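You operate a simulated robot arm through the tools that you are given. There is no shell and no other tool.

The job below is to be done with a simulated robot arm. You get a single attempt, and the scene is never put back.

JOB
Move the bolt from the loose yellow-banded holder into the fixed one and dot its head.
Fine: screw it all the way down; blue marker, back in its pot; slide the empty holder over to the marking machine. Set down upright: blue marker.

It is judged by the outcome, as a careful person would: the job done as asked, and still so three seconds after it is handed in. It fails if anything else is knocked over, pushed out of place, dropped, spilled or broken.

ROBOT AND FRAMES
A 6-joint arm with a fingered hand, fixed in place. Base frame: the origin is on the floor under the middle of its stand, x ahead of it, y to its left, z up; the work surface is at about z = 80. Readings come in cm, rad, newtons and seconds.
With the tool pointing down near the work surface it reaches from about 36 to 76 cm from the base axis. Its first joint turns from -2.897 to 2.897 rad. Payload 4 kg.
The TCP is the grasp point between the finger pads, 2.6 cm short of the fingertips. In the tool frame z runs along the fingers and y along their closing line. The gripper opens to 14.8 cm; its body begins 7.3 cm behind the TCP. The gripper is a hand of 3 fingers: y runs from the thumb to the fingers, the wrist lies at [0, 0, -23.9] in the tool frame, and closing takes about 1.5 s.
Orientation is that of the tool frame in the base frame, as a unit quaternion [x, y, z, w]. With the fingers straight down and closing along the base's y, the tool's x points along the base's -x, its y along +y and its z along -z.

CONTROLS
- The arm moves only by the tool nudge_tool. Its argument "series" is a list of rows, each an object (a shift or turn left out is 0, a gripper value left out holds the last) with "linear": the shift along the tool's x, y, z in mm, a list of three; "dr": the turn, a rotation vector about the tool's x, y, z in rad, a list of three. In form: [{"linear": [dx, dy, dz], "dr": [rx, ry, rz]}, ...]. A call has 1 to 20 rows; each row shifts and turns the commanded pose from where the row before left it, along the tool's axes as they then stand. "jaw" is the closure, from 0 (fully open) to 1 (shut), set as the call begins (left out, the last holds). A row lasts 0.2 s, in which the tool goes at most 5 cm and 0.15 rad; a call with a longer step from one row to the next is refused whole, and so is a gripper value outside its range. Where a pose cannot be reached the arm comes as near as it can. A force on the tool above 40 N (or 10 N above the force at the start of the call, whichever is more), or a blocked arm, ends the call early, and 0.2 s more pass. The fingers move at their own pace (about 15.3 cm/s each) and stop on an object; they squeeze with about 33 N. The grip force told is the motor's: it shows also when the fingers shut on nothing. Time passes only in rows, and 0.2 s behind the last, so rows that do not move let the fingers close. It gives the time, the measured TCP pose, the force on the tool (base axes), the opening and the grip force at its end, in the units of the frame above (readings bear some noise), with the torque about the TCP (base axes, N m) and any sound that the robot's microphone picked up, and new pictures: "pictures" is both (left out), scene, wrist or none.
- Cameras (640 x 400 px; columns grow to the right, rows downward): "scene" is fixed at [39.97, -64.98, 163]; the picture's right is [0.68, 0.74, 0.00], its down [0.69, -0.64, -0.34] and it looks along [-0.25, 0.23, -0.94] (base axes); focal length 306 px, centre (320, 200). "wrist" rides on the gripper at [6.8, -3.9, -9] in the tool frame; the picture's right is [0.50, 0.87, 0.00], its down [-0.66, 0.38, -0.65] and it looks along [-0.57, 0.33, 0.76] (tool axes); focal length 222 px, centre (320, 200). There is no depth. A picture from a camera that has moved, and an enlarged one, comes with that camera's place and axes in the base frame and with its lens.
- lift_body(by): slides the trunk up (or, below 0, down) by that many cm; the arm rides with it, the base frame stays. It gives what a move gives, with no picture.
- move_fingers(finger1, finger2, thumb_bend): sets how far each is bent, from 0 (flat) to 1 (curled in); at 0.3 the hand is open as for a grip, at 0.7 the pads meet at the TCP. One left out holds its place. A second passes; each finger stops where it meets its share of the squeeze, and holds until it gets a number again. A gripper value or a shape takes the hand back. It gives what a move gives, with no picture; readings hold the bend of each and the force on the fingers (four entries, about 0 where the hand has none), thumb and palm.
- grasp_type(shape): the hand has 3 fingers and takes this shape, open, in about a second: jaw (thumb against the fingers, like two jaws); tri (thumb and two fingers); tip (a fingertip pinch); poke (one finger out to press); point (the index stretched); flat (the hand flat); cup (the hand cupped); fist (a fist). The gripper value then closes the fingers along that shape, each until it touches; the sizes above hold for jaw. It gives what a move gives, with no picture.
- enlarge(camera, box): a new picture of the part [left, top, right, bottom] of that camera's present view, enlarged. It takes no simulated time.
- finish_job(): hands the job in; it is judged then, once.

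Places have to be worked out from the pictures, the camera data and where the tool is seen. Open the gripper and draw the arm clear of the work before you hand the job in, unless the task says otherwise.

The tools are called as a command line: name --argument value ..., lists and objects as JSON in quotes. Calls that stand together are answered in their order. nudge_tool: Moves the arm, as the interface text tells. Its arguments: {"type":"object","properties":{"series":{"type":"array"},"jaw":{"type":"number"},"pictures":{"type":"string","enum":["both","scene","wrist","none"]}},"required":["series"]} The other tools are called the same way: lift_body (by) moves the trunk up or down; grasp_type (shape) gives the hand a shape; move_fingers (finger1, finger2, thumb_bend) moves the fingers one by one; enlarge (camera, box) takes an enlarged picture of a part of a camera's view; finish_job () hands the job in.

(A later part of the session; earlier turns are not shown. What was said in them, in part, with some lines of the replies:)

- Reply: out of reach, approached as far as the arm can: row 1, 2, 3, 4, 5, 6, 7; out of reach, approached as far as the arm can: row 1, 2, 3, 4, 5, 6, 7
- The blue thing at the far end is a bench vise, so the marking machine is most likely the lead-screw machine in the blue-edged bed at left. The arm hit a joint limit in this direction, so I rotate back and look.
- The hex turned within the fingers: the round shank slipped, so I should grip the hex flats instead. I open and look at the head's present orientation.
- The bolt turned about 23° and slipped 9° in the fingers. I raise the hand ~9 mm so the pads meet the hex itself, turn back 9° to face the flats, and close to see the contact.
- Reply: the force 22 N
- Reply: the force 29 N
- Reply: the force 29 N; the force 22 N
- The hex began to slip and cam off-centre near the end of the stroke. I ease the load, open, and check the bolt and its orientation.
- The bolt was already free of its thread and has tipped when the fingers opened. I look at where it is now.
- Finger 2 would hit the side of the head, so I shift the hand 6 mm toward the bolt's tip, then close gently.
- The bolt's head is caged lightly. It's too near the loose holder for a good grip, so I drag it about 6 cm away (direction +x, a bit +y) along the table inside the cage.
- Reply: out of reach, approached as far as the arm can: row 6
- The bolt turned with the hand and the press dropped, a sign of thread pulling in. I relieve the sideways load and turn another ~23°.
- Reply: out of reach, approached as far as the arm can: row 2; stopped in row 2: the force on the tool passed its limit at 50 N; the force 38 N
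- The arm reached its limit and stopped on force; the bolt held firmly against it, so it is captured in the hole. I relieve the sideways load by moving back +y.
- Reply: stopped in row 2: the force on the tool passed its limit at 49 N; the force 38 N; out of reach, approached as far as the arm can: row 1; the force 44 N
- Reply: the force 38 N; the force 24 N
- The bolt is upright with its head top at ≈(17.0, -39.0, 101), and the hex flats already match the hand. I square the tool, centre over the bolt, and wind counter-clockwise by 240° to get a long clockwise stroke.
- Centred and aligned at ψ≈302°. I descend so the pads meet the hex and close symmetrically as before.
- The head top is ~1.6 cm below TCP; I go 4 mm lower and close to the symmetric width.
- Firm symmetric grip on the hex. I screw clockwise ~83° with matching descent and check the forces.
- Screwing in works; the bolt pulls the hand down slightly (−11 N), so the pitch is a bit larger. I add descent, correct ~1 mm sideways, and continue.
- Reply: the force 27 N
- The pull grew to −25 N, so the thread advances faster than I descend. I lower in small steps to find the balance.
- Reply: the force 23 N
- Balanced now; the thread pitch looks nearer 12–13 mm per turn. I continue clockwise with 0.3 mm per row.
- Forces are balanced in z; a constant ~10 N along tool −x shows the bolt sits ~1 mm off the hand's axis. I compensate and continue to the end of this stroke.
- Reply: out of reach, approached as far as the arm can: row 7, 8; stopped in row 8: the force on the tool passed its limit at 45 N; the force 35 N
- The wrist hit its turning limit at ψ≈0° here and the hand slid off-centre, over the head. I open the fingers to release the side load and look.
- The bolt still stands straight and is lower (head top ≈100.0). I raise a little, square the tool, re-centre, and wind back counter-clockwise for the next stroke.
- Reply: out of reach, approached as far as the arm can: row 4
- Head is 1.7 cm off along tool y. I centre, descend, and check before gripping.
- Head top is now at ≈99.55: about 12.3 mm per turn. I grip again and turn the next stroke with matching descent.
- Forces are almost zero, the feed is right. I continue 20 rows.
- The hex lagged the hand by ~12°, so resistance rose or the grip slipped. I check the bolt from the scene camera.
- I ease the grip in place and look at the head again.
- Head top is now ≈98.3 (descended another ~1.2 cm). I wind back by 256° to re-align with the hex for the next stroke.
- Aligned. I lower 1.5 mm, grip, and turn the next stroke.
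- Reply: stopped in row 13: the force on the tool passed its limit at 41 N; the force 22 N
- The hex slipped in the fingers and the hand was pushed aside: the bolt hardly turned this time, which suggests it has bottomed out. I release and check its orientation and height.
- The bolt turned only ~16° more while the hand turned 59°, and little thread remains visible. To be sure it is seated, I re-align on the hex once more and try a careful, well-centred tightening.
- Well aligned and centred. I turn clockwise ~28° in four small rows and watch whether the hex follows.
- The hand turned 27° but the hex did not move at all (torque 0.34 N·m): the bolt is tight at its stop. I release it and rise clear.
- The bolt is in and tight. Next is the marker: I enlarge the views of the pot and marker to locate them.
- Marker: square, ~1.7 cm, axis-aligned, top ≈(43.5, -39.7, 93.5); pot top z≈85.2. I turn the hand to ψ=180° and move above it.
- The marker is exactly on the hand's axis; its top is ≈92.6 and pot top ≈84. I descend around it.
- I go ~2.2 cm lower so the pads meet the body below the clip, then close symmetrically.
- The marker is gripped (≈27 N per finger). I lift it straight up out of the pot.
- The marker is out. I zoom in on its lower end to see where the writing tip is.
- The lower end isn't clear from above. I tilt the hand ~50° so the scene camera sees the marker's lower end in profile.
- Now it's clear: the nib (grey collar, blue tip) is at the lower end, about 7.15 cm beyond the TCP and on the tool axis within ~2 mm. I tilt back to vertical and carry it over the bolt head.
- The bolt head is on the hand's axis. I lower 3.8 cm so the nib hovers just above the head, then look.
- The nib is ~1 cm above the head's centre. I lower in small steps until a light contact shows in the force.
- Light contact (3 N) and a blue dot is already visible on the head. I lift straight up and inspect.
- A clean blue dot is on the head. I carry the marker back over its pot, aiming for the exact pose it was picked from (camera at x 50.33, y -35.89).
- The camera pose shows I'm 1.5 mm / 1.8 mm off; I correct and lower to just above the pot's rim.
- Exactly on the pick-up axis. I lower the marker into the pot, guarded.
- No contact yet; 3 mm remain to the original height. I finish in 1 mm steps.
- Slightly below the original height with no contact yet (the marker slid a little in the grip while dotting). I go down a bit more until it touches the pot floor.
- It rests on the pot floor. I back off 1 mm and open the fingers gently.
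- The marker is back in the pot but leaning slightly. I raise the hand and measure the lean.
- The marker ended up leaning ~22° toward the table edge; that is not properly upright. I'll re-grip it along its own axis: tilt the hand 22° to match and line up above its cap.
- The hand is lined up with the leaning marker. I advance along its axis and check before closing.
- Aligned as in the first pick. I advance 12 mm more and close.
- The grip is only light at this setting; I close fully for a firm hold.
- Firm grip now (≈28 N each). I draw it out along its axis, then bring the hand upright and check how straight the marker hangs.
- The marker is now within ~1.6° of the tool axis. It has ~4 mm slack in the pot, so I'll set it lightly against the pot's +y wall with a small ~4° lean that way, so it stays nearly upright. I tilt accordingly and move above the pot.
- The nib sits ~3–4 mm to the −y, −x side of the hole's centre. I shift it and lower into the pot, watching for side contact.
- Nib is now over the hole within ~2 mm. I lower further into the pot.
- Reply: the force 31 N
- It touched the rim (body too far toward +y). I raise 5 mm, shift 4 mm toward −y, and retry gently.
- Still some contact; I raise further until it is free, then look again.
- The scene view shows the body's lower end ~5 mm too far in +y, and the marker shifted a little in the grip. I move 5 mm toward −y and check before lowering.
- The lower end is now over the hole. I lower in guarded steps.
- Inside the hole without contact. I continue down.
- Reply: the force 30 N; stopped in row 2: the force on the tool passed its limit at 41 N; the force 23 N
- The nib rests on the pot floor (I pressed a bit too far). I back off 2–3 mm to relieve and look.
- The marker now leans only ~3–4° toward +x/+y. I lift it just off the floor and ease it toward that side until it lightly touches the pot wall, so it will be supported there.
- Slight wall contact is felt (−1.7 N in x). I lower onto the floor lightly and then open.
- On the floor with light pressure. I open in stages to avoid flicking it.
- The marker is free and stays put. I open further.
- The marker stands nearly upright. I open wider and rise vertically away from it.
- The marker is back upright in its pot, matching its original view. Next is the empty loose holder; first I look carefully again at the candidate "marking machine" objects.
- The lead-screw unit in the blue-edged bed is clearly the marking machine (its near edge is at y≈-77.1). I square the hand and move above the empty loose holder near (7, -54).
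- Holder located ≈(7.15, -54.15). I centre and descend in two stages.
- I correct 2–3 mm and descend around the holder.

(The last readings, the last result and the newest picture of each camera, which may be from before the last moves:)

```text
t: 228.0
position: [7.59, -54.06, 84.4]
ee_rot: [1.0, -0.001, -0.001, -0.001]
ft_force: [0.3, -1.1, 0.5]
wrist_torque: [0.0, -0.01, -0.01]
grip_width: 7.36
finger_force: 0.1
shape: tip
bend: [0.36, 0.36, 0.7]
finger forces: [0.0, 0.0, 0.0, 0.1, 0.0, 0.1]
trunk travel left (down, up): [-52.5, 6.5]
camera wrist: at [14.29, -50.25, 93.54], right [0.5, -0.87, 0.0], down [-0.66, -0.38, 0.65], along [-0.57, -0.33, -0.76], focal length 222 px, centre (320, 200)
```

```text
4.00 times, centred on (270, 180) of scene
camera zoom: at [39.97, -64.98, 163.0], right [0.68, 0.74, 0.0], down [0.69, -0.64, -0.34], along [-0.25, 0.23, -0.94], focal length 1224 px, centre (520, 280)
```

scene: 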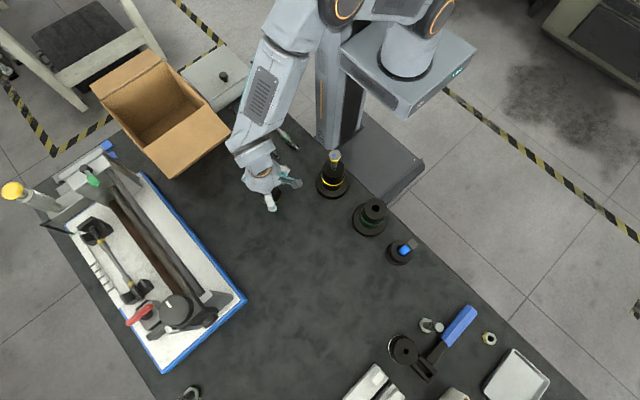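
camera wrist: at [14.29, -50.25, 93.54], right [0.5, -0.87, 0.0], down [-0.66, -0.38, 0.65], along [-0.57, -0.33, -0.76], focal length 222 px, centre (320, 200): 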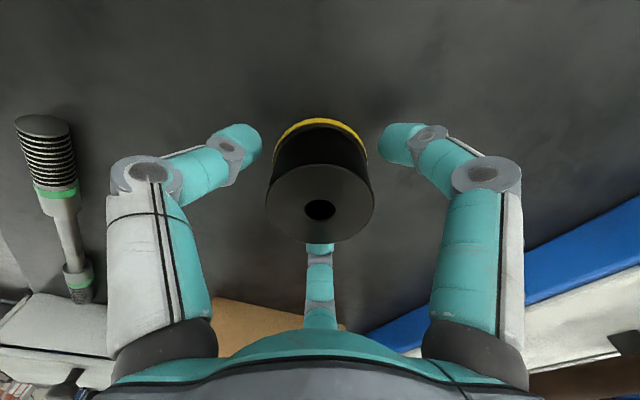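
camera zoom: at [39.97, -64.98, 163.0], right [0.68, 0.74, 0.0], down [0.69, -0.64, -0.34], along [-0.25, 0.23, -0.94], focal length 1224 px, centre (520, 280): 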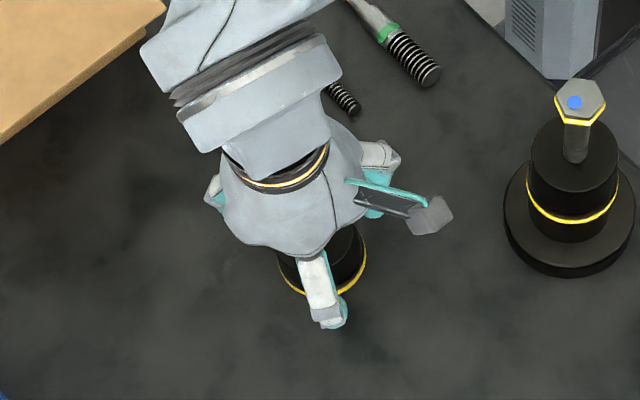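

The holder is centred between the fingers. I close until light contact so I can slide it without lifting.

nudge_tool --series '[{"linear": [0, 0, 0]}, {"linear": [0, 0, 0]}, {"linear": [0, 0, 0]}]' --jaw 0.62 --pictures "wrist"

enlarge --camera "wrist" --box '[220, 50, 420, 250]'

```text
t: 228.8
position: [7.65, -54.16, 84.27]
ee_rot: [1.0, -0.001, 0.001, -0.001]
ft_force: [-0.9, -1.1, 0.5]
wrist_torque: [-0.02, 0.0, -0.01]
grip_width: 5.74
finger_force: 0.1
shape: tip
bend: [0.77, 0.41, 0.7]
finger forces: [0.1, 1.0, 0.1, 0.0, 0.0, 0.1]
trunk travel left (down, up): [-52.5, 6.5]
camera wrist: at [14.28, -50.26, 93.56], right [0.5, -0.87, 0.0], down [-0.66, -0.38, 0.65], along [-0.57, -0.33, -0.76], focal length 222 px, centre (320, 200)
```

wrist: 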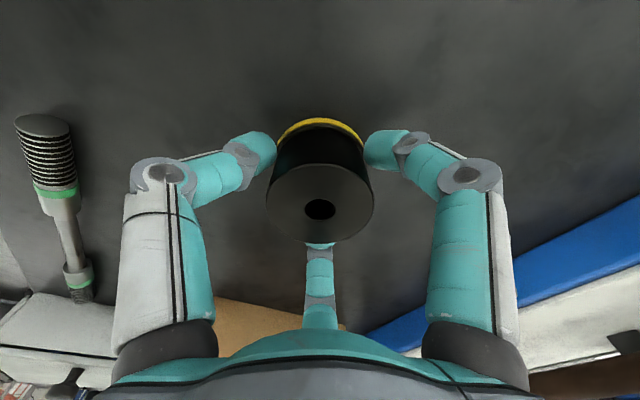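

```text
2.00 times, centred on (320, 150) of wrist
camera zoom: at [14.28, -50.26, 93.56], right [0.5, -0.87, 0.0], down [-0.66, -0.38, 0.65], along [-0.57, -0.33, -0.76], focal length 444 px, centre (320, 300)
```

zoom: 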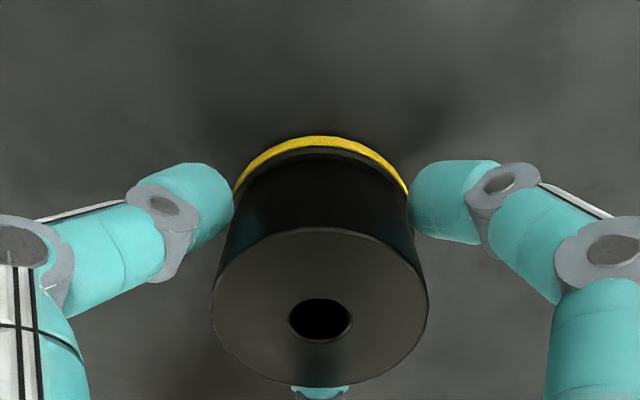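

Light contact all round. I slide the holder toward the machine (−y) 15 cm first.

nudge_tool --series '[{"linear": [0, 8, 0]}, {"linear": [0, 14, 0]}, {"linear": [0, 16, 0]}, {"linear": [0, 16, 0]}, {"linear": [0, 16, 0]}, {"linear": [0, 16, 0]}, {"linear": [0, 16, 0]}, {"linear": [0, 16, 0]}, {"linear": [0, 16, 0]}, {"linear": [0, 12, 0]}, {"linear": [0, 6, 0]}, {"linear": [0, 0, 0]}]' --pictures "both"

enlarge --camera "scene" --box '[160, 170, 300, 310]'

enlarge --camera "wrist" --box '[220, 50, 440, 250]'

```text
t: 231.4
position: [7.81, -69.24, 84.38]
ee_rot: [1.0, -0.001, 0.0, -0.001]
ft_force: [0.3, 1.7, -0.1]
wrist_torque: [0.16, -0.03, 0.0]
grip_width: 5.44
finger_force: 32.8
shape: tip
bend: [0.77, 0.78, 0.7]
finger forces: [28.9, 28.5, 0.1, 0.0, 31.3, 0.0]
trunk travel left (down, up): [-52.5, 6.5]
camera wrist: at [14.41, -65.4, 93.49], right [0.5, -0.87, 0.0], down [-0.66, -0.38, 0.65], along [-0.57, -0.33, -0.76], focal length 222 px, centre (320, 200)
```

scene: 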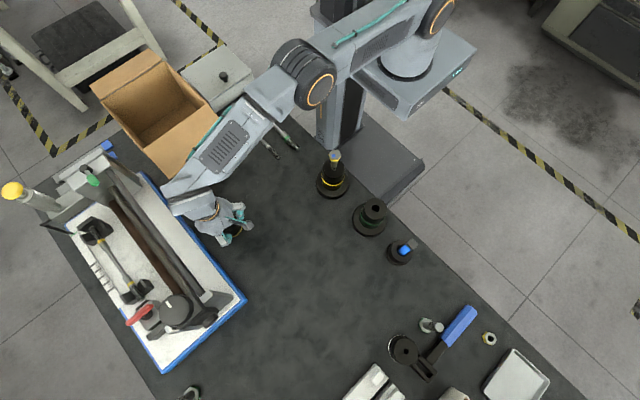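
wrist: 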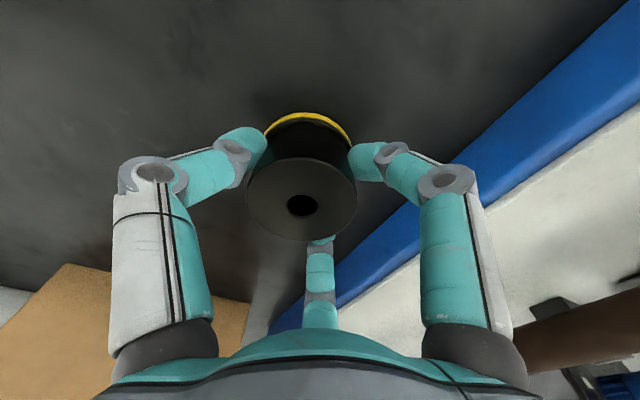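

```text
2.86 times, centred on (230, 240) of scene
camera zoom: at [39.97, -64.98, 163.0], right [0.68, 0.74, 0.0], down [0.69, -0.64, -0.34], along [-0.25, 0.23, -0.94], focal length 874 px, centre (577, 86)
```

zoom: 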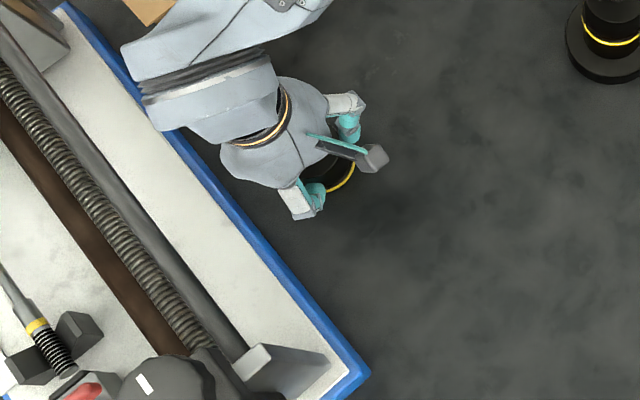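

```text
2.00 times, centred on (330, 150) of wrist
camera zoom: at [14.41, -65.4, 93.49], right [0.5, -0.87, 0.0], down [-0.66, -0.38, 0.65], along [-0.57, -0.33, -0.76], focal length 444 px, centre (300, 300)
```

zoom: 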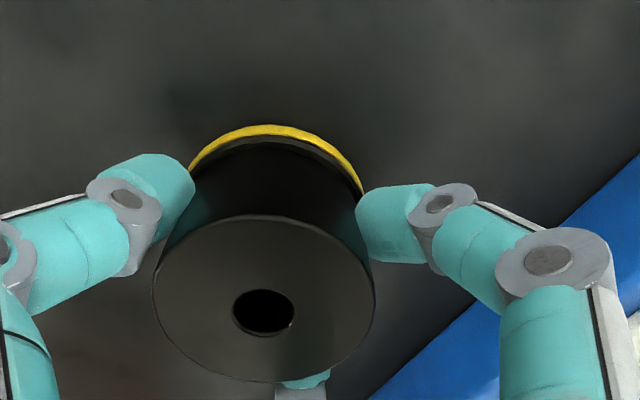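

The holder slides well, ~5.7 cm still to go to the machine's edge. I slide another 4.3 cm with the force guard.

nudge_tool --series '[{"linear": [0, 8, 0]}, {"linear": [0, 10, 0]}, {"linear": [0, 10, 0]}, {"linear": [0, 8, 0]}, {"linear": [0, 5, 0]}, {"linear": [0, 2, 0]}, {"linear": [0, 0, 0]}]' --pictures "both"

enlarge --camera "scene" --box '[160, 170, 300, 310]'

enlarge --camera "wrist" --box '[200, 50, 480, 330]'

```text
t: 233.0
position: [7.83, -70.93, 84.37]
ee_rot: [1.0, -0.001, 0.001, 0.001]
ft_force: [1.0, 0.0, -2.4]
wrist_torque: [0.13, -0.04, -0.06]
grip_width: 5.4
finger_force: 33.3
shape: tip
bend: [0.77, 0.77, 0.7]
finger forces: [29.6, 28.7, 0.0, 0.1, 31.2, 0.0]
out of reach, approached as far as the arm can: row 2, 3, 4, 5
trunk travel left (down, up): [-52.5, 6.5]
camera wrist: at [14.68, -66.92, 93.5], right [0.5, -0.87, 0.0], down [-0.66, -0.38, 0.65], along [-0.57, -0.33, -0.76], focal length 222 px, centre (320, 200)
```

scene: 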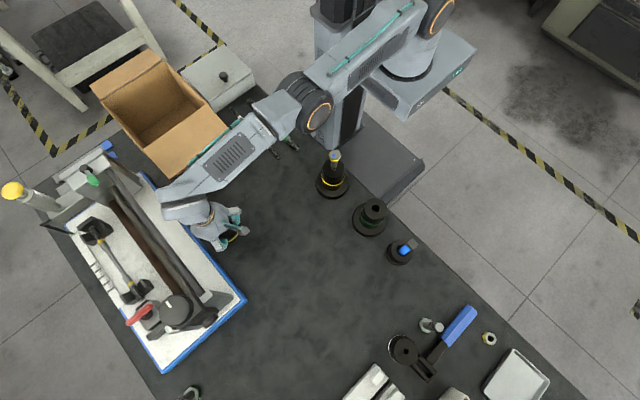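
wrist: 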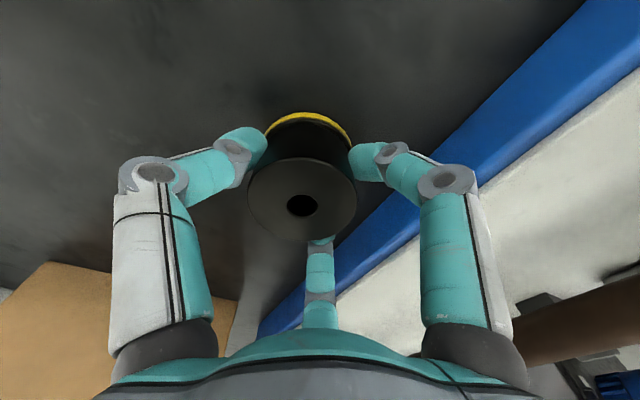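

```text
2.86 times, centred on (230, 240) of scene
camera zoom: at [39.97, -64.98, 163.0], right [0.68, 0.74, 0.0], down [0.69, -0.64, -0.34], along [-0.25, 0.23, -0.94], focal length 874 px, centre (577, 86)
```

zoom: 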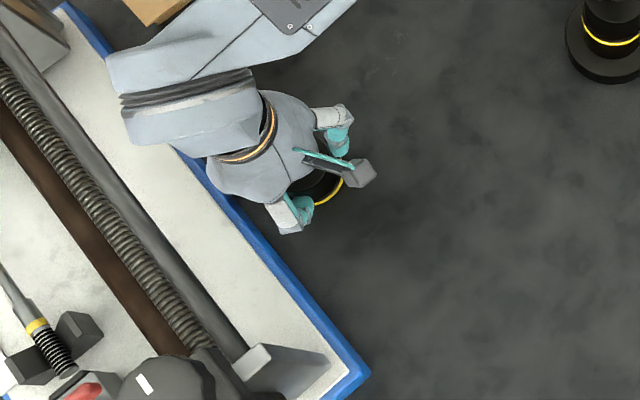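

```text
1.43 times, centred on (340, 190) of wrist
camera zoom: at [14.68, -66.92, 93.5], right [0.5, -0.87, 0.0], down [-0.66, -0.38, 0.65], along [-0.57, -0.33, -0.76], focal length 317 px, centre (291, 214)
```

zoom: 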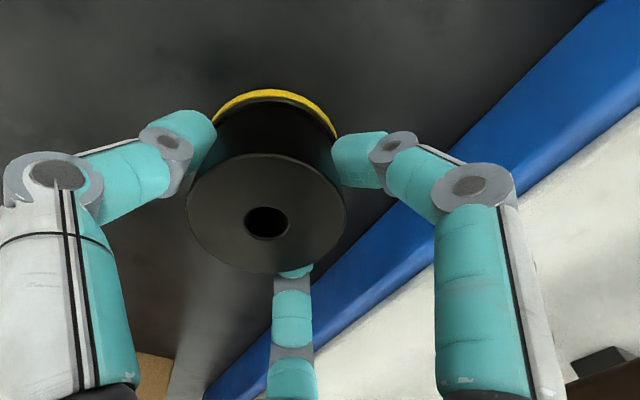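

The arm is at its radial limit with the holder still ~4.6 cm from the machine. I release it, rise, and go behind it with closed fingers to push it the rest of the way.

nudge_tool --series '[{"linear": [0, 0, 0]}, {"linear": [0, 0, 0]}, {"linear": [0, 0, 0]}, {"linear": [0, 0, -20]}, {"linear": [0, 0, -30]}, {"linear": [0, 0, -30]}, {"linear": [0, -30, 0]}, {"linear": [0, -30, 0]}, {"linear": [0, 0, 0]}]' --jaw 0.48 --pictures "both"

enlarge --camera "scene" --box '[160, 170, 300, 310]'

enlarge --camera "wrist" --box '[220, 30, 460, 230]'

```text
t: 235.0
position: [8.01, -70.05, 92.32]
ee_rot: [1.0, 0.0, 0.0, -0.001]
ft_force: [-0.2, -0.1, 0.5]
wrist_torque: [0.01, 0.0, 0.01]
grip_width: 7.65
finger_force: 0.0
shape: tip
bend: [0.35, 0.35, 0.7]
finger forces: [0.0, 0.0, 0.0, 0.0, 0.0, 0.0]
out of reach, approached as far as the arm can: row 6, 7, 8
trunk travel left (down, up): [-52.5, 6.5]
camera wrist: at [14.78, -66.24, 101.58], right [0.5, -0.87, 0.0], down [-0.66, -0.38, 0.65], along [-0.57, -0.32, -0.76], focal length 222 px, centre (320, 200)
```

scene: 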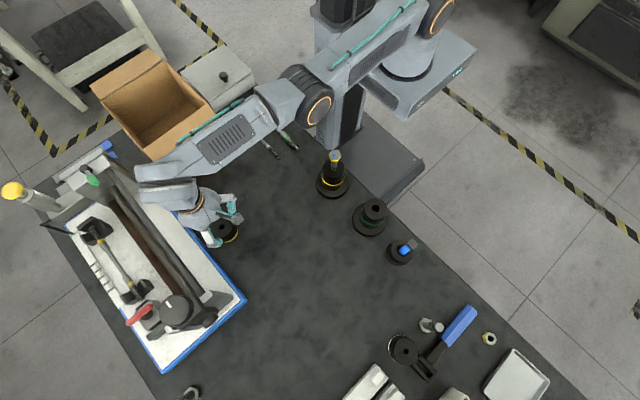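
wrist: 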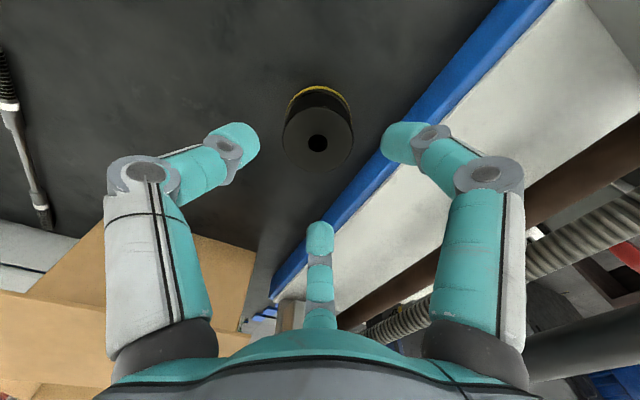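

```text
2.86 times, centred on (230, 240) of scene
camera zoom: at [39.97, -64.98, 163.0], right [0.68, 0.74, 0.0], down [0.69, -0.64, -0.34], along [-0.25, 0.23, -0.94], focal length 874 px, centre (577, 86)
```

zoom: 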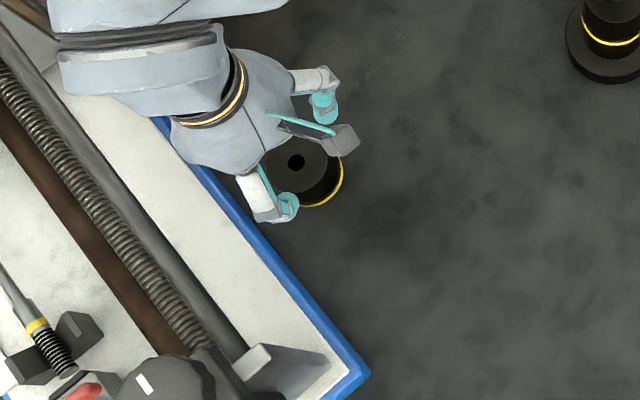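

```text
2.00 times, centred on (340, 130) of wrist
camera zoom: at [14.78, -66.24, 101.58], right [0.5, -0.87, 0.0], down [-0.66, -0.38, 0.65], along [-0.57, -0.32, -0.76], focal length 444 px, centre (280, 340)
```

zoom: 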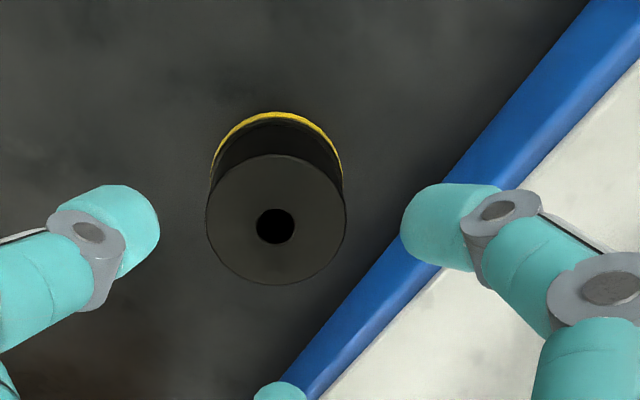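

The holder is free at ≈(7.5, -70.0). I back the hand off in +y and close the fingers.

nudge_tool --series '[{"linear": [0, -15, 0]}, {"linear": [0, -20, 0]}, {"linear": [0, -15, 0]}, {"linear": [0, -15, 0]}, {"linear": [0, 0, 0]}]' --pictures "none"

```text
t: 236.2
position: [8.11, -70.15, 92.33]
ee_rot: [1.0, -0.001, 0.001, -0.002]
ft_force: [1.0, -1.1, -0.5]
wrist_torque: [-0.01, 0.02, -0.02]
grip_width: 7.68
finger_force: 0.1
shape: tip
bend: [0.35, 0.35, 0.7]
finger forces: [0.0, 0.0, 0.0, 0.0, 0.0, 0.0]
out of reach, approached as far as the arm can: row 1, 2, 3, 4
trunk travel left (down, up): [-52.5, 6.5]
```

The arm refuses that retreat from this stretched pose. I try a slight descent together with the retreat.

nudge_tool --series '[{"linear": [0, -5, 8]}, {"linear": [0, -10, 8]}, {"linear": [0, 0, 0]}]' --pictures "none"

```text
t: 237.0
position: [8.21, -70.2, 90.96]
ee_rot: [1.0, -0.001, -0.001, -0.002]
ft_force: [0.1, -0.8, -0.1]
wrist_torque: [-0.02, -0.04, -0.01]
grip_width: 7.65
finger_force: 0.1
shape: tip
bend: [0.35, 0.35, 0.7]
finger forces: [0.0, 0.0, 0.0, 0.0, 0.0, 0.0]
out of reach, approached as far as the arm can: row 1, 2
trunk travel left (down, up): [-52.5, 6.5]
```

Perhaps a wrist-pitch limit is active; I tilt the tool slightly outward to relax it and then retreat.

nudge_tool --series '[{"dr": [-0.1, 0, 0]}, {"dr": [-0.1, 0, 0]}, {"linear": [0, -10, 0]}, {"linear": [0, -10, 0]}, {"linear": [0, 0, 0]}]' --pictures "both"

```text
t: 238.2
position: [8.35, -74.9, 91.19]
ee_rot: [0.995, 0.0, 0.0, 0.099]
ft_force: [-1.2, 0.3, -0.4]
wrist_torque: [-0.01, 0.0, 0.0]
grip_width: 7.65
finger_force: 0.1
shape: tip
bend: [0.35, 0.35, 0.7]
finger forces: [0.0, 0.0, 0.1, 0.1, 0.0, 0.0]
out of reach, approached as far as the arm can: row 1, 2, 3, 4
trunk travel left (down, up): [-52.5, 6.5]
camera wrist: at [15.02, -69.4, 99.45], right [0.5, -0.85, 0.17], down [-0.66, -0.24, 0.71], along [-0.57, -0.47, -0.68], focal length 222 px, centre (320, 200)
```

scene: 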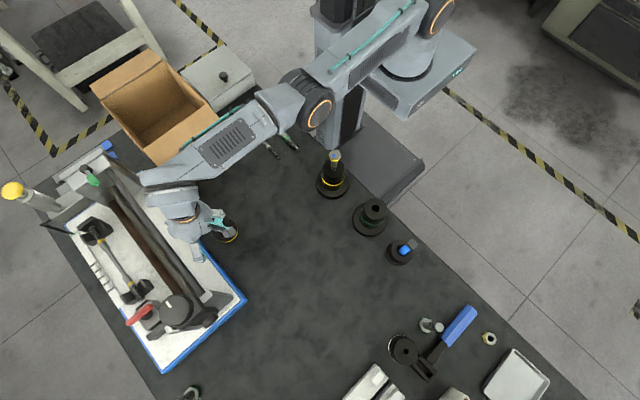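
wrist: 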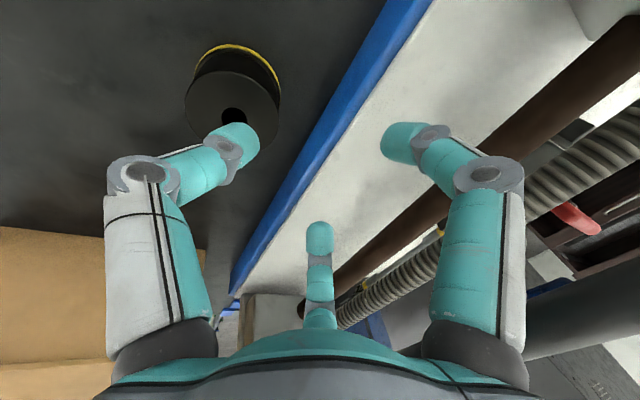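

The wrist itself seems stuck near full stretch while tilt works. I try a larger inward command so the arm's solver can find a bent-elbow pose (the hand is well above everything).

nudge_tool --series '[{"linear": [0, -45, -9]}, {"linear": [0, -45, -9]}, {"linear": [0, -45, -9]}, {"linear": [0, 0, 0]}]' --pictures "none"

```text
t: 239.2
position: [8.16, -74.9, 91.12]
ee_rot: [0.995, -0.001, 0.0, 0.098]
ft_force: [0.2, 0.3, 0.3]
wrist_torque: [0.01, -0.01, 0.04]
grip_width: 7.64
finger_force: 0.0
shape: tip
bend: [0.35, 0.35, 0.7]
finger forces: [0.0, 0.0, 0.0, 0.1, 0.0, 0.0]
out of reach, approached as far as the arm can: row 1, 2, 3
trunk travel left (down, up): [-52.5, 6.5]
```

nudge_tool --series '[{"dr": [0.1, 0, 0]}, {"dr": [0.1, 0, 0]}, {"linear": [30, 0, 0]}, {"linear": [30, 0, 0]}, {"linear": [0, 0, 0]}]' --pictures "none"

```text
t: 240.4
position: [14.74, -69.99, 90.96]
ee_rot: [1.0, -0.001, 0.001, 0.0]
ft_force: [-0.6, 0.0, -0.9]
wrist_torque: [0.01, -0.03, 0.0]
grip_width: 7.65
finger_force: 0.0
shape: tip
bend: [0.35, 0.35, 0.7]
finger forces: [0.0, 0.1, 0.1, 0.1, 0.0, 0.0]
out of reach, approached as far as the arm can: row 1, 2, 4
trunk travel left (down, up): [-52.5, 6.5]
```

Sideways motion works; the hand is now clear of the holder in x. I try to retract from here.

nudge_tool --series '[{"linear": [0, -15, 0]}, {"linear": [0, -15, 0]}, {"linear": [0, 0, 0]}]' --pictures "none"

```text
t: 241.2
position: [14.75, -67.01, 91.05]
ee_rot: [1.0, -0.001, 0.0, -0.001]
ft_force: [-1.0, 0.1, 0.0]
wrist_torque: [0.02, 0.02, 0.02]
grip_width: 7.66
finger_force: 0.0
shape: tip
bend: [0.35, 0.35, 0.7]
finger forces: [0.0, 0.0, 0.0, 0.1, 0.0, 0.0]
trunk travel left (down, up): [-52.5, 6.5]
```

Retraction works now. I close the fingers and go behind the holder (its +y side), staying high.

nudge_tool --series '[{"linear": [0, -12, 0]}, {"linear": [0, -12, 0]}, {"linear": [-24, 0, 0]}, {"linear": [-24, 0, 0]}, {"linear": [-24, 0, 0]}, {"linear": [0, 0, 0]}, {"linear": [0, 0, 0]}]' --jaw 1 --pictures "both"

enlarge --camera "scene" --box '[160, 170, 300, 310]'

enlarge --camera "wrist" --box '[220, 30, 500, 240]'

```text
t: 242.8
position: [7.47, -64.73, 91.08]
ee_rot: [1.0, -0.002, 0.0, -0.001]
ft_force: [0.0, 0.4, 0.9]
wrist_torque: [0.02, 0.03, 0.0]
grip_width: 0.0
finger_force: 33.1
shape: tip
bend: [0.7, 0.7, 0.7]
finger forces: [0.0, 0.0, 0.1, 0.0, 0.1, 0.1]
trunk travel left (down, up): [-52.5, 6.5]
camera wrist: at [14.26, -60.9, 100.27], right [0.5, -0.87, 0.0], down [-0.66, -0.38, 0.65], along [-0.57, -0.33, -0.76], focal length 222 px, centre (320, 200)
```

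scene: 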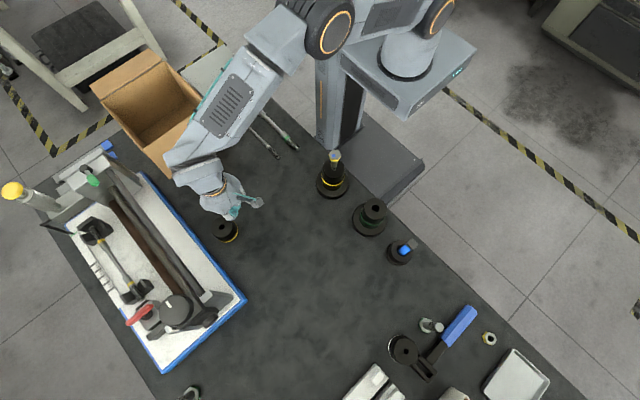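
wrist: 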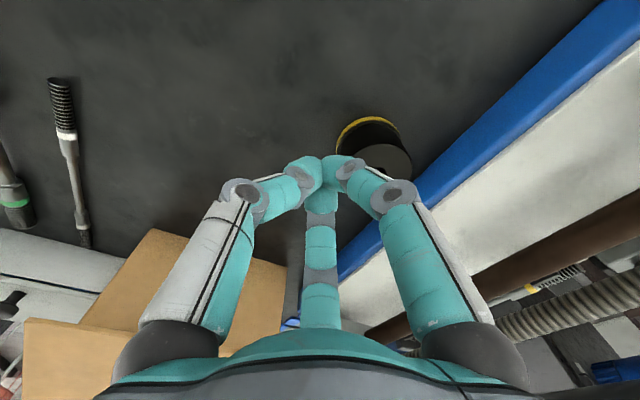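

```text
2.86 times, centred on (230, 240) of scene
camera zoom: at [39.97, -64.98, 163.0], right [0.68, 0.74, 0.0], down [0.69, -0.64, -0.34], along [-0.25, 0.23, -0.94], focal length 874 px, centre (577, 86)
```

zoom: 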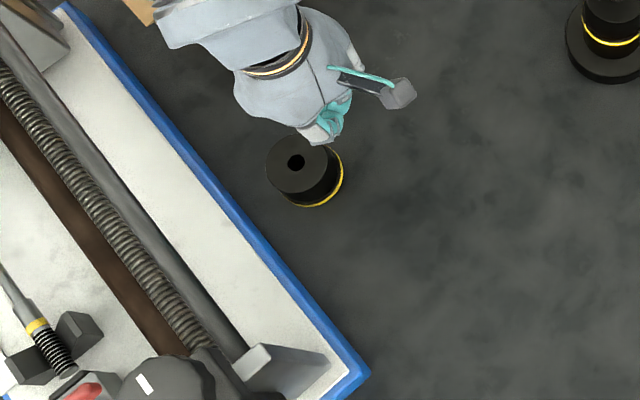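

```text
1.90 times, centred on (360, 135) of wrist
camera zoom: at [14.26, -60.9, 100.27], right [0.5, -0.87, 0.0], down [-0.66, -0.38, 0.65], along [-0.57, -0.33, -0.76], focal length 423 px, centre (244, 324)
```

zoom: 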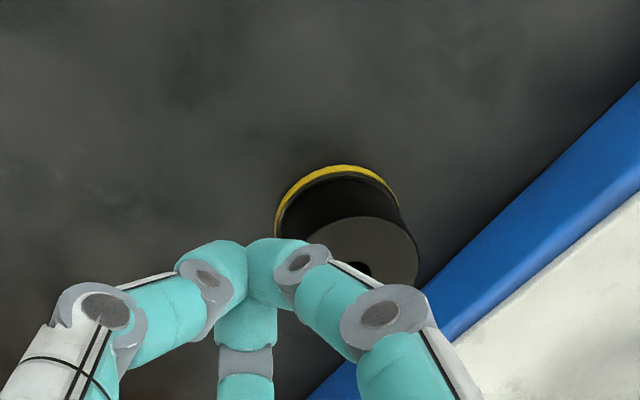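

The closed fingers are behind the holder. I lower them to pushing height.

nudge_tool --series '[{"linear": [3, 0, 20]}, {"linear": [0, 0, 20]}, {"linear": [0, 0, 20]}, {"linear": [0, 0, 7]}, {"linear": [0, 0, 0]}]' --pictures "both"

enlarge --camera "wrist" --box '[220, 30, 500, 240]'

```text
t: 244.0
position: [7.86, -64.74, 84.4]
ee_rot: [1.0, -0.001, 0.001, -0.001]
ft_force: [0.2, 0.3, 0.0]
wrist_torque: [-0.01, -0.01, 0.0]
grip_width: 0.0
finger_force: 32.7
shape: tip
bend: [0.7, 0.7, 0.7]
finger forces: [0.1, 0.1, 0.0, 0.1, 0.0, 0.1]
trunk travel left (down, up): [-52.5, 6.5]
camera wrist: at [14.65, -60.83, 93.59], right [0.5, -0.87, 0.0], down [-0.66, -0.38, 0.65], along [-0.57, -0.33, -0.76], focal length 222 px, centre (320, 200)
```

scene: 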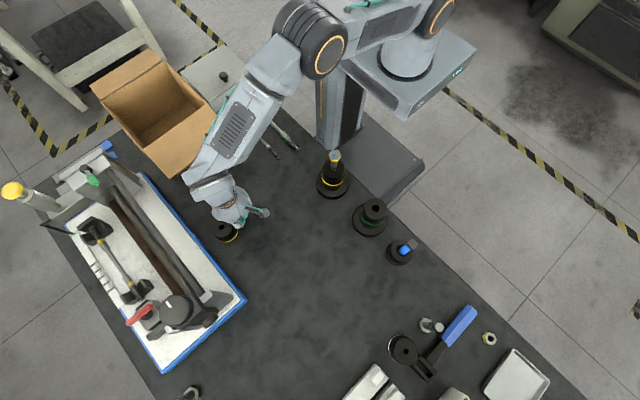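
wrist: 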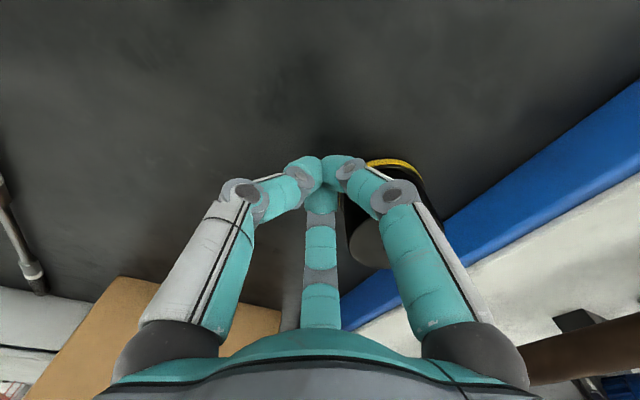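

```text
1.90 times, centred on (360, 135) of wrist
camera zoom: at [14.65, -60.83, 93.59], right [0.5, -0.87, 0.0], down [-0.66, -0.38, 0.65], along [-0.57, -0.33, -0.76], focal length 423 px, centre (244, 324)
```

zoom: 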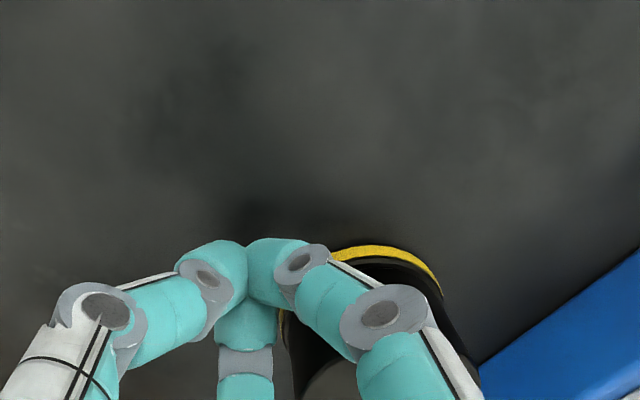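

I push toward the machine, 3 cm first.

nudge_tool --series '[{"linear": [0, 5, 0]}, {"linear": [0, 5, 0]}, {"linear": [0, 5, 0]}, {"linear": [0, 5, 0]}, {"linear": [0, 5, 0]}, {"linear": [0, 5, 0]}, {"linear": [0, 0, 0]}]' --pictures "both"

enlarge --camera "scene" --box '[170, 190, 270, 290]'

enlarge --camera "wrist" --box '[220, 30, 500, 280]'

```text
t: 245.6
position: [7.95, -67.72, 84.4]
ee_rot: [1.0, -0.001, 0.001, -0.001]
ft_force: [-0.5, 2.9, -1.5]
wrist_torque: [0.02, -0.01, -0.03]
grip_width: 0.02
finger_force: 33.0
shape: tip
bend: [0.7, 0.7, 0.7]
finger forces: [1.3, 1.3, 0.0, 0.1, 0.0, 0.0]
trunk travel left (down, up): [-52.5, 6.5]
camera wrist: at [14.63, -63.84, 93.61], right [0.5, -0.87, 0.0], down [-0.66, -0.38, 0.65], along [-0.57, -0.32, -0.76], focal length 222 px, centre (320, 200)
```

scene: 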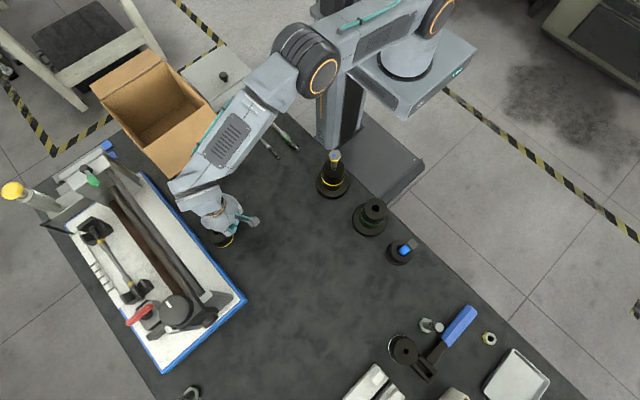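
wrist: 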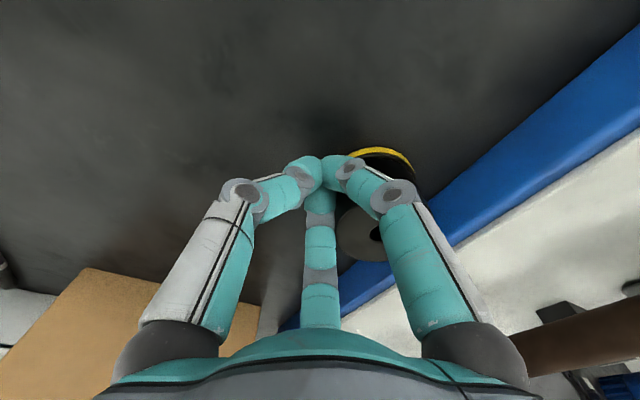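

```text
4.00 times, centred on (220, 240) of scene
camera zoom: at [39.97, -64.98, 163.0], right [0.68, 0.74, 0.0], down [0.69, -0.64, -0.34], along [-0.25, 0.23, -0.94], focal length 1224 px, centre (720, 40)
```

zoom: 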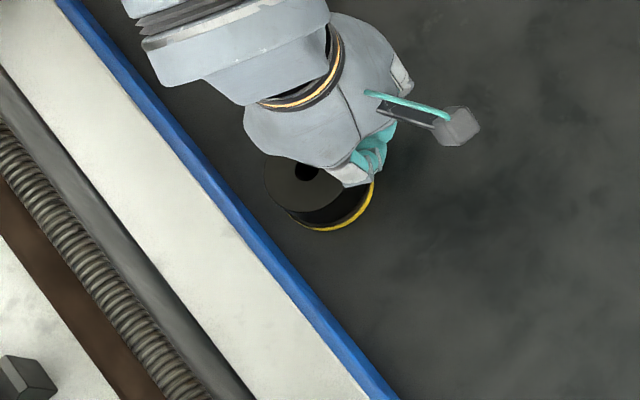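

```text
1.60 times, centred on (360, 155) of wrist
camera zoom: at [14.63, -63.84, 93.61], right [0.5, -0.87, 0.0], down [-0.66, -0.38, 0.65], along [-0.57, -0.32, -0.76], focal length 355 px, centre (256, 272)
```

zoom: 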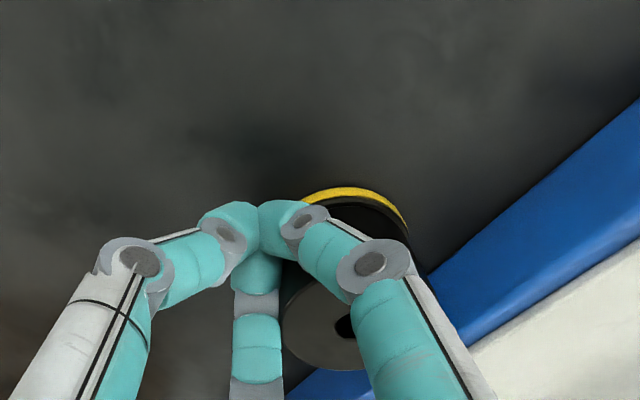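

The holder is at ≈(7.7, -72.0), ~2.2 cm from the machine's edge. I push 1.4 cm more.

nudge_tool --series '[{"linear": [0, 4, 0]}, {"linear": [0, 4, 0]}, {"linear": [0, 4, 0]}, {"linear": [0, 2, 0]}, {"linear": [0, 0, 0]}]' --pictures "both"

enlarge --camera "scene" --box '[170, 190, 270, 290]'

```text
t: 246.8
position: [7.85, -69.11, 84.45]
ee_rot: [1.0, -0.001, 0.0, -0.002]
ft_force: [1.1, 2.0, -0.3]
wrist_torque: [0.01, -0.01, 0.01]
grip_width: 0.0
finger_force: 32.7
shape: tip
bend: [0.7, 0.7, 0.7]
finger forces: [1.6, 1.4, 0.0, 0.1, 0.0, 0.0]
trunk travel left (down, up): [-52.5, 6.5]
camera wrist: at [14.63, -65.25, 93.6], right [0.5, -0.87, 0.0], down [-0.66, -0.38, 0.65], along [-0.57, -0.33, -0.76], focal length 222 px, centre (320, 200)
```

scene: 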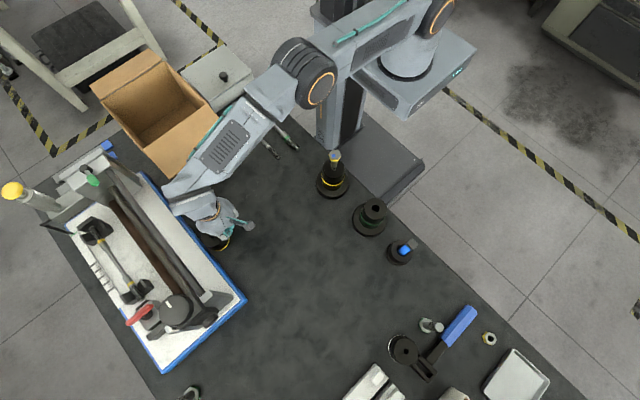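
wrist: 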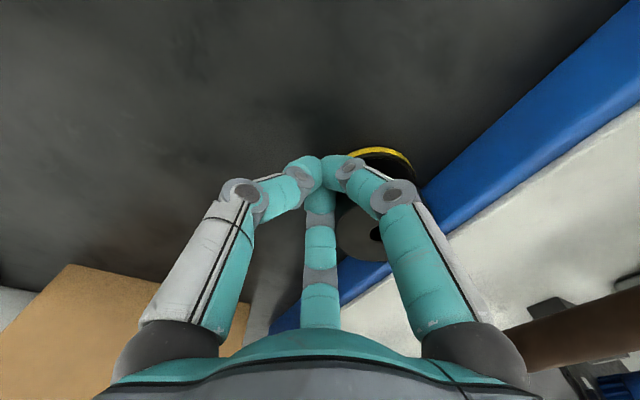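

```text
4.00 times, centred on (220, 240) of scene
camera zoom: at [39.97, -64.98, 163.0], right [0.68, 0.74, 0.0], down [0.69, -0.64, -0.34], along [-0.25, 0.23, -0.94], focal length 1224 px, centre (720, 40)
```

zoom: 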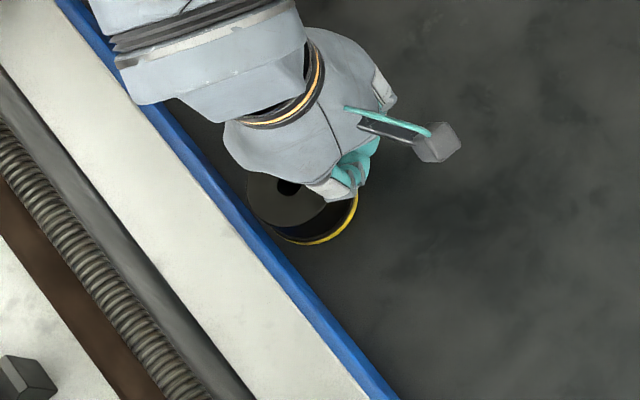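

The holder now stands right beside the machine's bed (gap ≈1 cm). I back the fingers away in +y, then rise and open the hand.

nudge_tool --series '[{"linear": [0, -10, 0]}, {"linear": [0, -20, 0]}, {"linear": [0, -30, 0]}, {"linear": [0, -30, 0]}, {"linear": [0, 0, -30]}, {"linear": [0, 0, -40]}, {"linear": [0, 0, -40]}, {"linear": [0, -30, -30]}, {"linear": [0, -30, -30]}, {"linear": [0, 0, 0]}]' --pictures "both"

enlarge --camera "scene" --box '[170, 190, 270, 290]'

```text
t: 249.0
position: [8.03, -53.95, 101.34]
ee_rot: [1.0, 0.0, 0.0, -0.001]
ft_force: [0.1, 0.6, 0.5]
wrist_torque: [0.0, -0.04, 0.0]
grip_width: 0.02
finger_force: 33.0
shape: tip
bend: [0.7, 0.7, 0.7]
finger forces: [0.0, 0.0, 0.0, 0.1, 0.0, 0.0]
trunk travel left (down, up): [-52.5, 6.5]
camera wrist: at [14.67, -50.02, 110.6], right [0.5, -0.87, 0.0], down [-0.66, -0.38, 0.65], along [-0.57, -0.33, -0.76], focal length 222 px, centre (320, 200)
```

scene: 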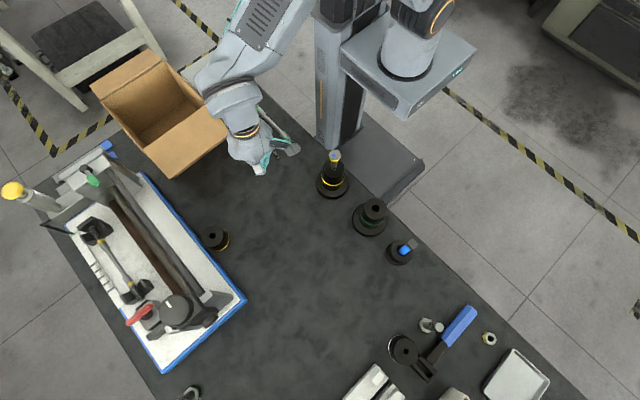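
wrist: 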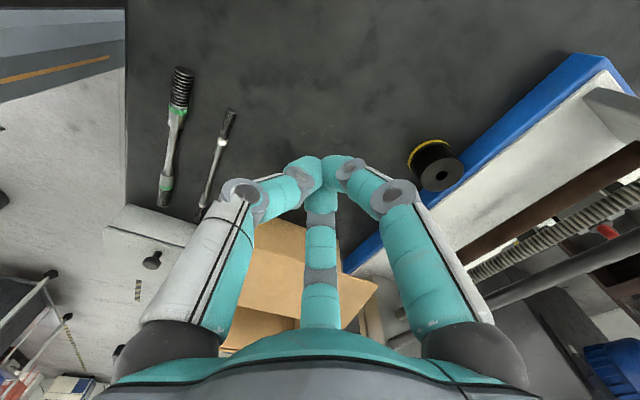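

```text
4.00 times, centred on (220, 240) of scene
camera zoom: at [39.97, -64.98, 163.0], right [0.68, 0.74, 0.0], down [0.69, -0.64, -0.34], along [-0.25, 0.23, -0.94], focal length 1224 px, centre (720, 40)
```

zoom: 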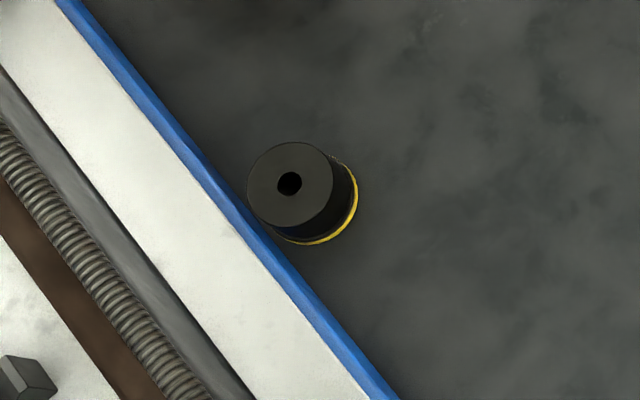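

The holder stands upright right next to the machine's blue edge. Now I open the hand and move the arm up and clear, then check the whole scene once more.

nudge_tool --series '[{"linear": [0, 0, -40]}, {"linear": [0, 0, -40]}, {"linear": [0, 0, -40]}, {"linear": [30, -20, -20]}, {"linear": [30, -20, -20]}, {"linear": [30, -20, -20]}, {"linear": [30, -20, -20]}, {"linear": [0, 0, 0]}]' --jaw 0.2 --pictures "both"

enlarge --camera "scene" --box '[310, 140, 430, 270]'

enlarge --camera "scene" --box '[180, 140, 380, 290]'

```text
t: 250.8
position: [19.96, -46.05, 121.31]
ee_rot: [1.0, -0.001, 0.0, -0.001]
ft_force: [0.1, -0.1, 0.2]
wrist_torque: [-0.02, -0.01, 0.02]
grip_width: 11.81
finger_force: 0.1
shape: tip
bend: [0.25, 0.25, 0.48]
finger forces: [0.1, 0.0, 0.0, 0.0, 0.1, 0.1]
trunk travel left (down, up): [-52.5, 6.5]
camera wrist: at [26.7, -42.2, 130.57], right [0.5, -0.87, 0.0], down [-0.66, -0.38, 0.65], along [-0.57, -0.33, -0.76], focal length 222 px, centre (320, 200)
```

scene: 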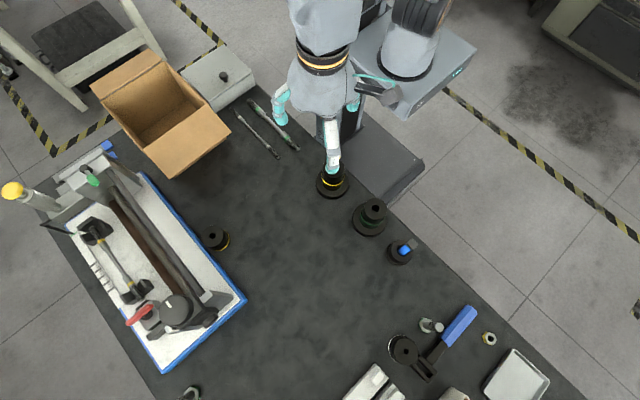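
wrist: 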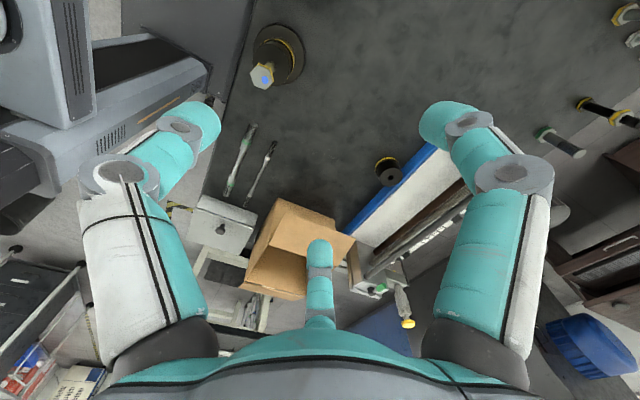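

```text
3.08 times, centred on (370, 205) of scene
camera zoom: at [39.97, -64.98, 163.0], right [0.68, 0.74, 0.0], down [0.69, -0.64, -0.34], along [-0.25, 0.23, -0.94], focal length 942 px, centre (166, 185)
```

zoom: 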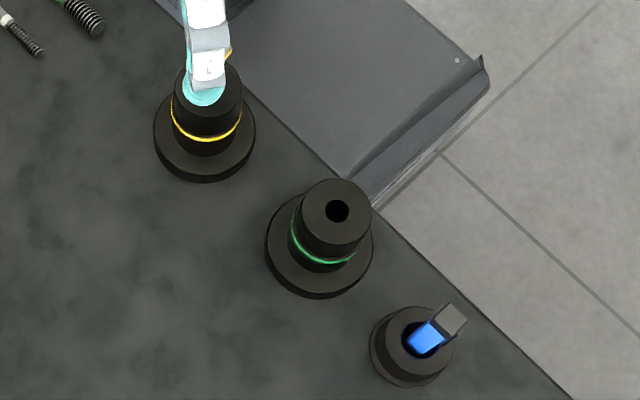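

```text
2.67 times, centred on (280, 215) of scene
camera zoom: at [39.97, -64.98, 163.0], right [0.68, 0.74, 0.0], down [0.69, -0.64, -0.34], along [-0.25, 0.23, -0.94], focal length 816 px, centre (427, 160)
```

zoom: 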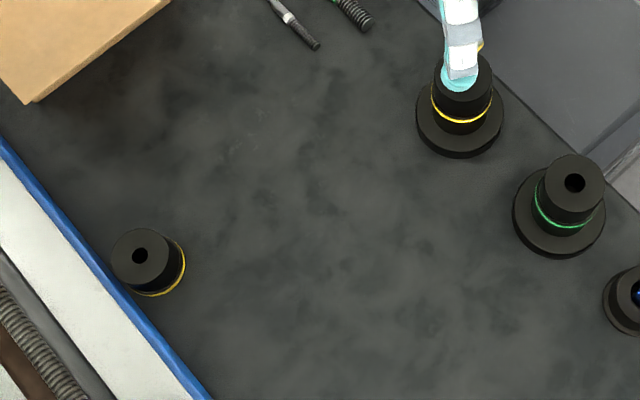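

Everything is in place. One last close look at the bolt with its dot before handing in.

enlarge --camera "wrist" --box '[220, 10, 340, 110]'

nudge_tool --series '[{"linear": [0, -20, -10]}, {"linear": [0, -20, -10]}, {"linear": [0, 0, 0]}]' --jaw 0 --pictures "scene"

enlarge --camera "scene" --box '[300, 130, 360, 200]'

```text
4.00 times, centred on (280, 60) of wrist
camera zoom: at [26.7, -42.2, 130.57], right [0.5, -0.87, 0.0], down [-0.66, -0.38, 0.65], along [-0.57, -0.33, -0.76], focal length 888 px, centre (480, 760)
```

zoom: 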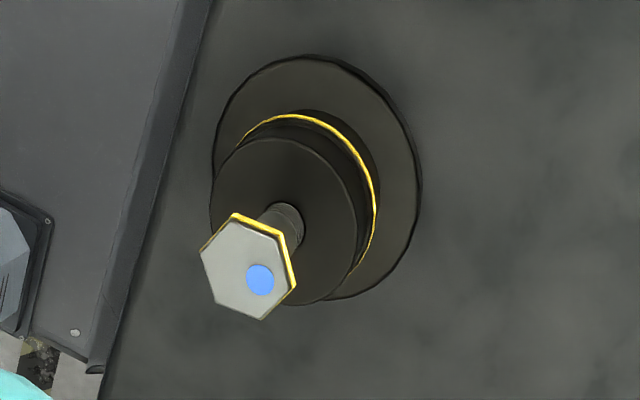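

```text
t: 251.6
position: [19.89, -42.16, 123.37]
ee_rot: [1.0, -0.001, 0.0, -0.001]
ft_force: [0.0, 0.1, -0.4]
wrist_torque: [0.03, -0.02, 0.03]
grip_width: 14.81
finger_force: 0.1
shape: tip
bend: [0.3, 0.3, 0.3]
finger forces: [0.1, 0.0, 0.0, 0.0, 0.0, 0.1]
trunk travel left (down, up): [-52.5, 6.5]
```

scene: 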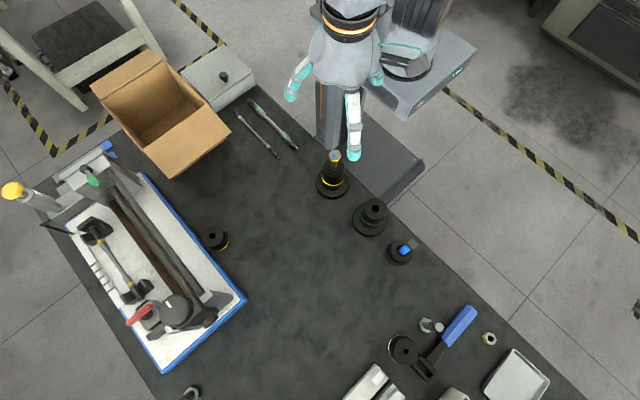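

```text
5.71 times, centred on (330, 165) of scene
camera zoom: at [39.97, -64.98, 163.0], right [0.68, 0.74, 0.0], down [0.69, -0.64, -0.34], along [-0.25, 0.23, -0.94], focal length 1749 px, centre (263, 400)
```

zoom: 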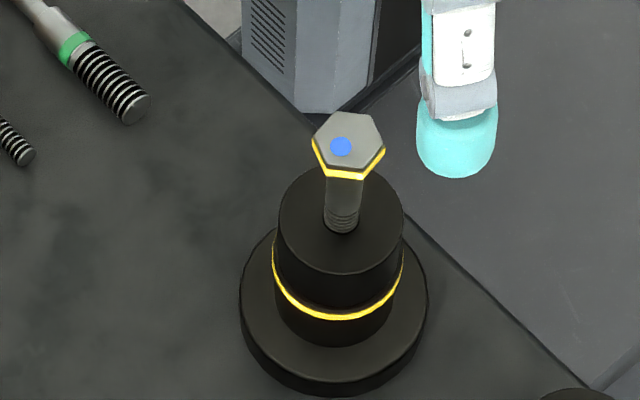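

The bolt is in the fixed yellow-banded holder. It is tight against its stop: on the last try the hand turned 27° and the hex did not move. Its head carries a blue dot, and the marker stands close to upright in its pot. The empty holder stands about 1 cm from the marking machine's bed. The hand is open and the arm is clear, so I hand the job in.

One thing went wrong on the way: the bolt came free of its thread and fell onto the table when I first opened the fingers. I picked it up again from there.

finish_job

```text
The job is handed in.
```

I handed the job in with every step done, but the bolt fell once on the way and I had to pick it up again.

- **Bolt:** It is in the fixed yellow-banded holder and tight against its stop. On the last try the hand turned 27° and the hex didn't move. The head does not sit on the holder's top face: about 6 to 7 cm of bolt still stands above it, with a little thread showing.
- **The fall:** When I unscrewed the bolt from the loose holder, it came free sooner than I judged and fell onto the table as I opened the fingers. I saw nothing else disturbed by it.
- **Dot:** There is one clean blue dot on the head, about 4 mm off centre.
- **Marker:** It is back in its pot and close to upright. It leaned about 22° the first time I let go, so I regripped it and set it down again. During that second try it pressed on the pot's rim and floor with up to about 40 N. I saw no movement of the pot.
- **Empty holder:** It stands upright about 1 cm from the near edge of the lead-screw machine with the blue-edged bed. Nothing was labelled, so I took that to be the marking machine.

The hand is open and the arm is clear of the work.
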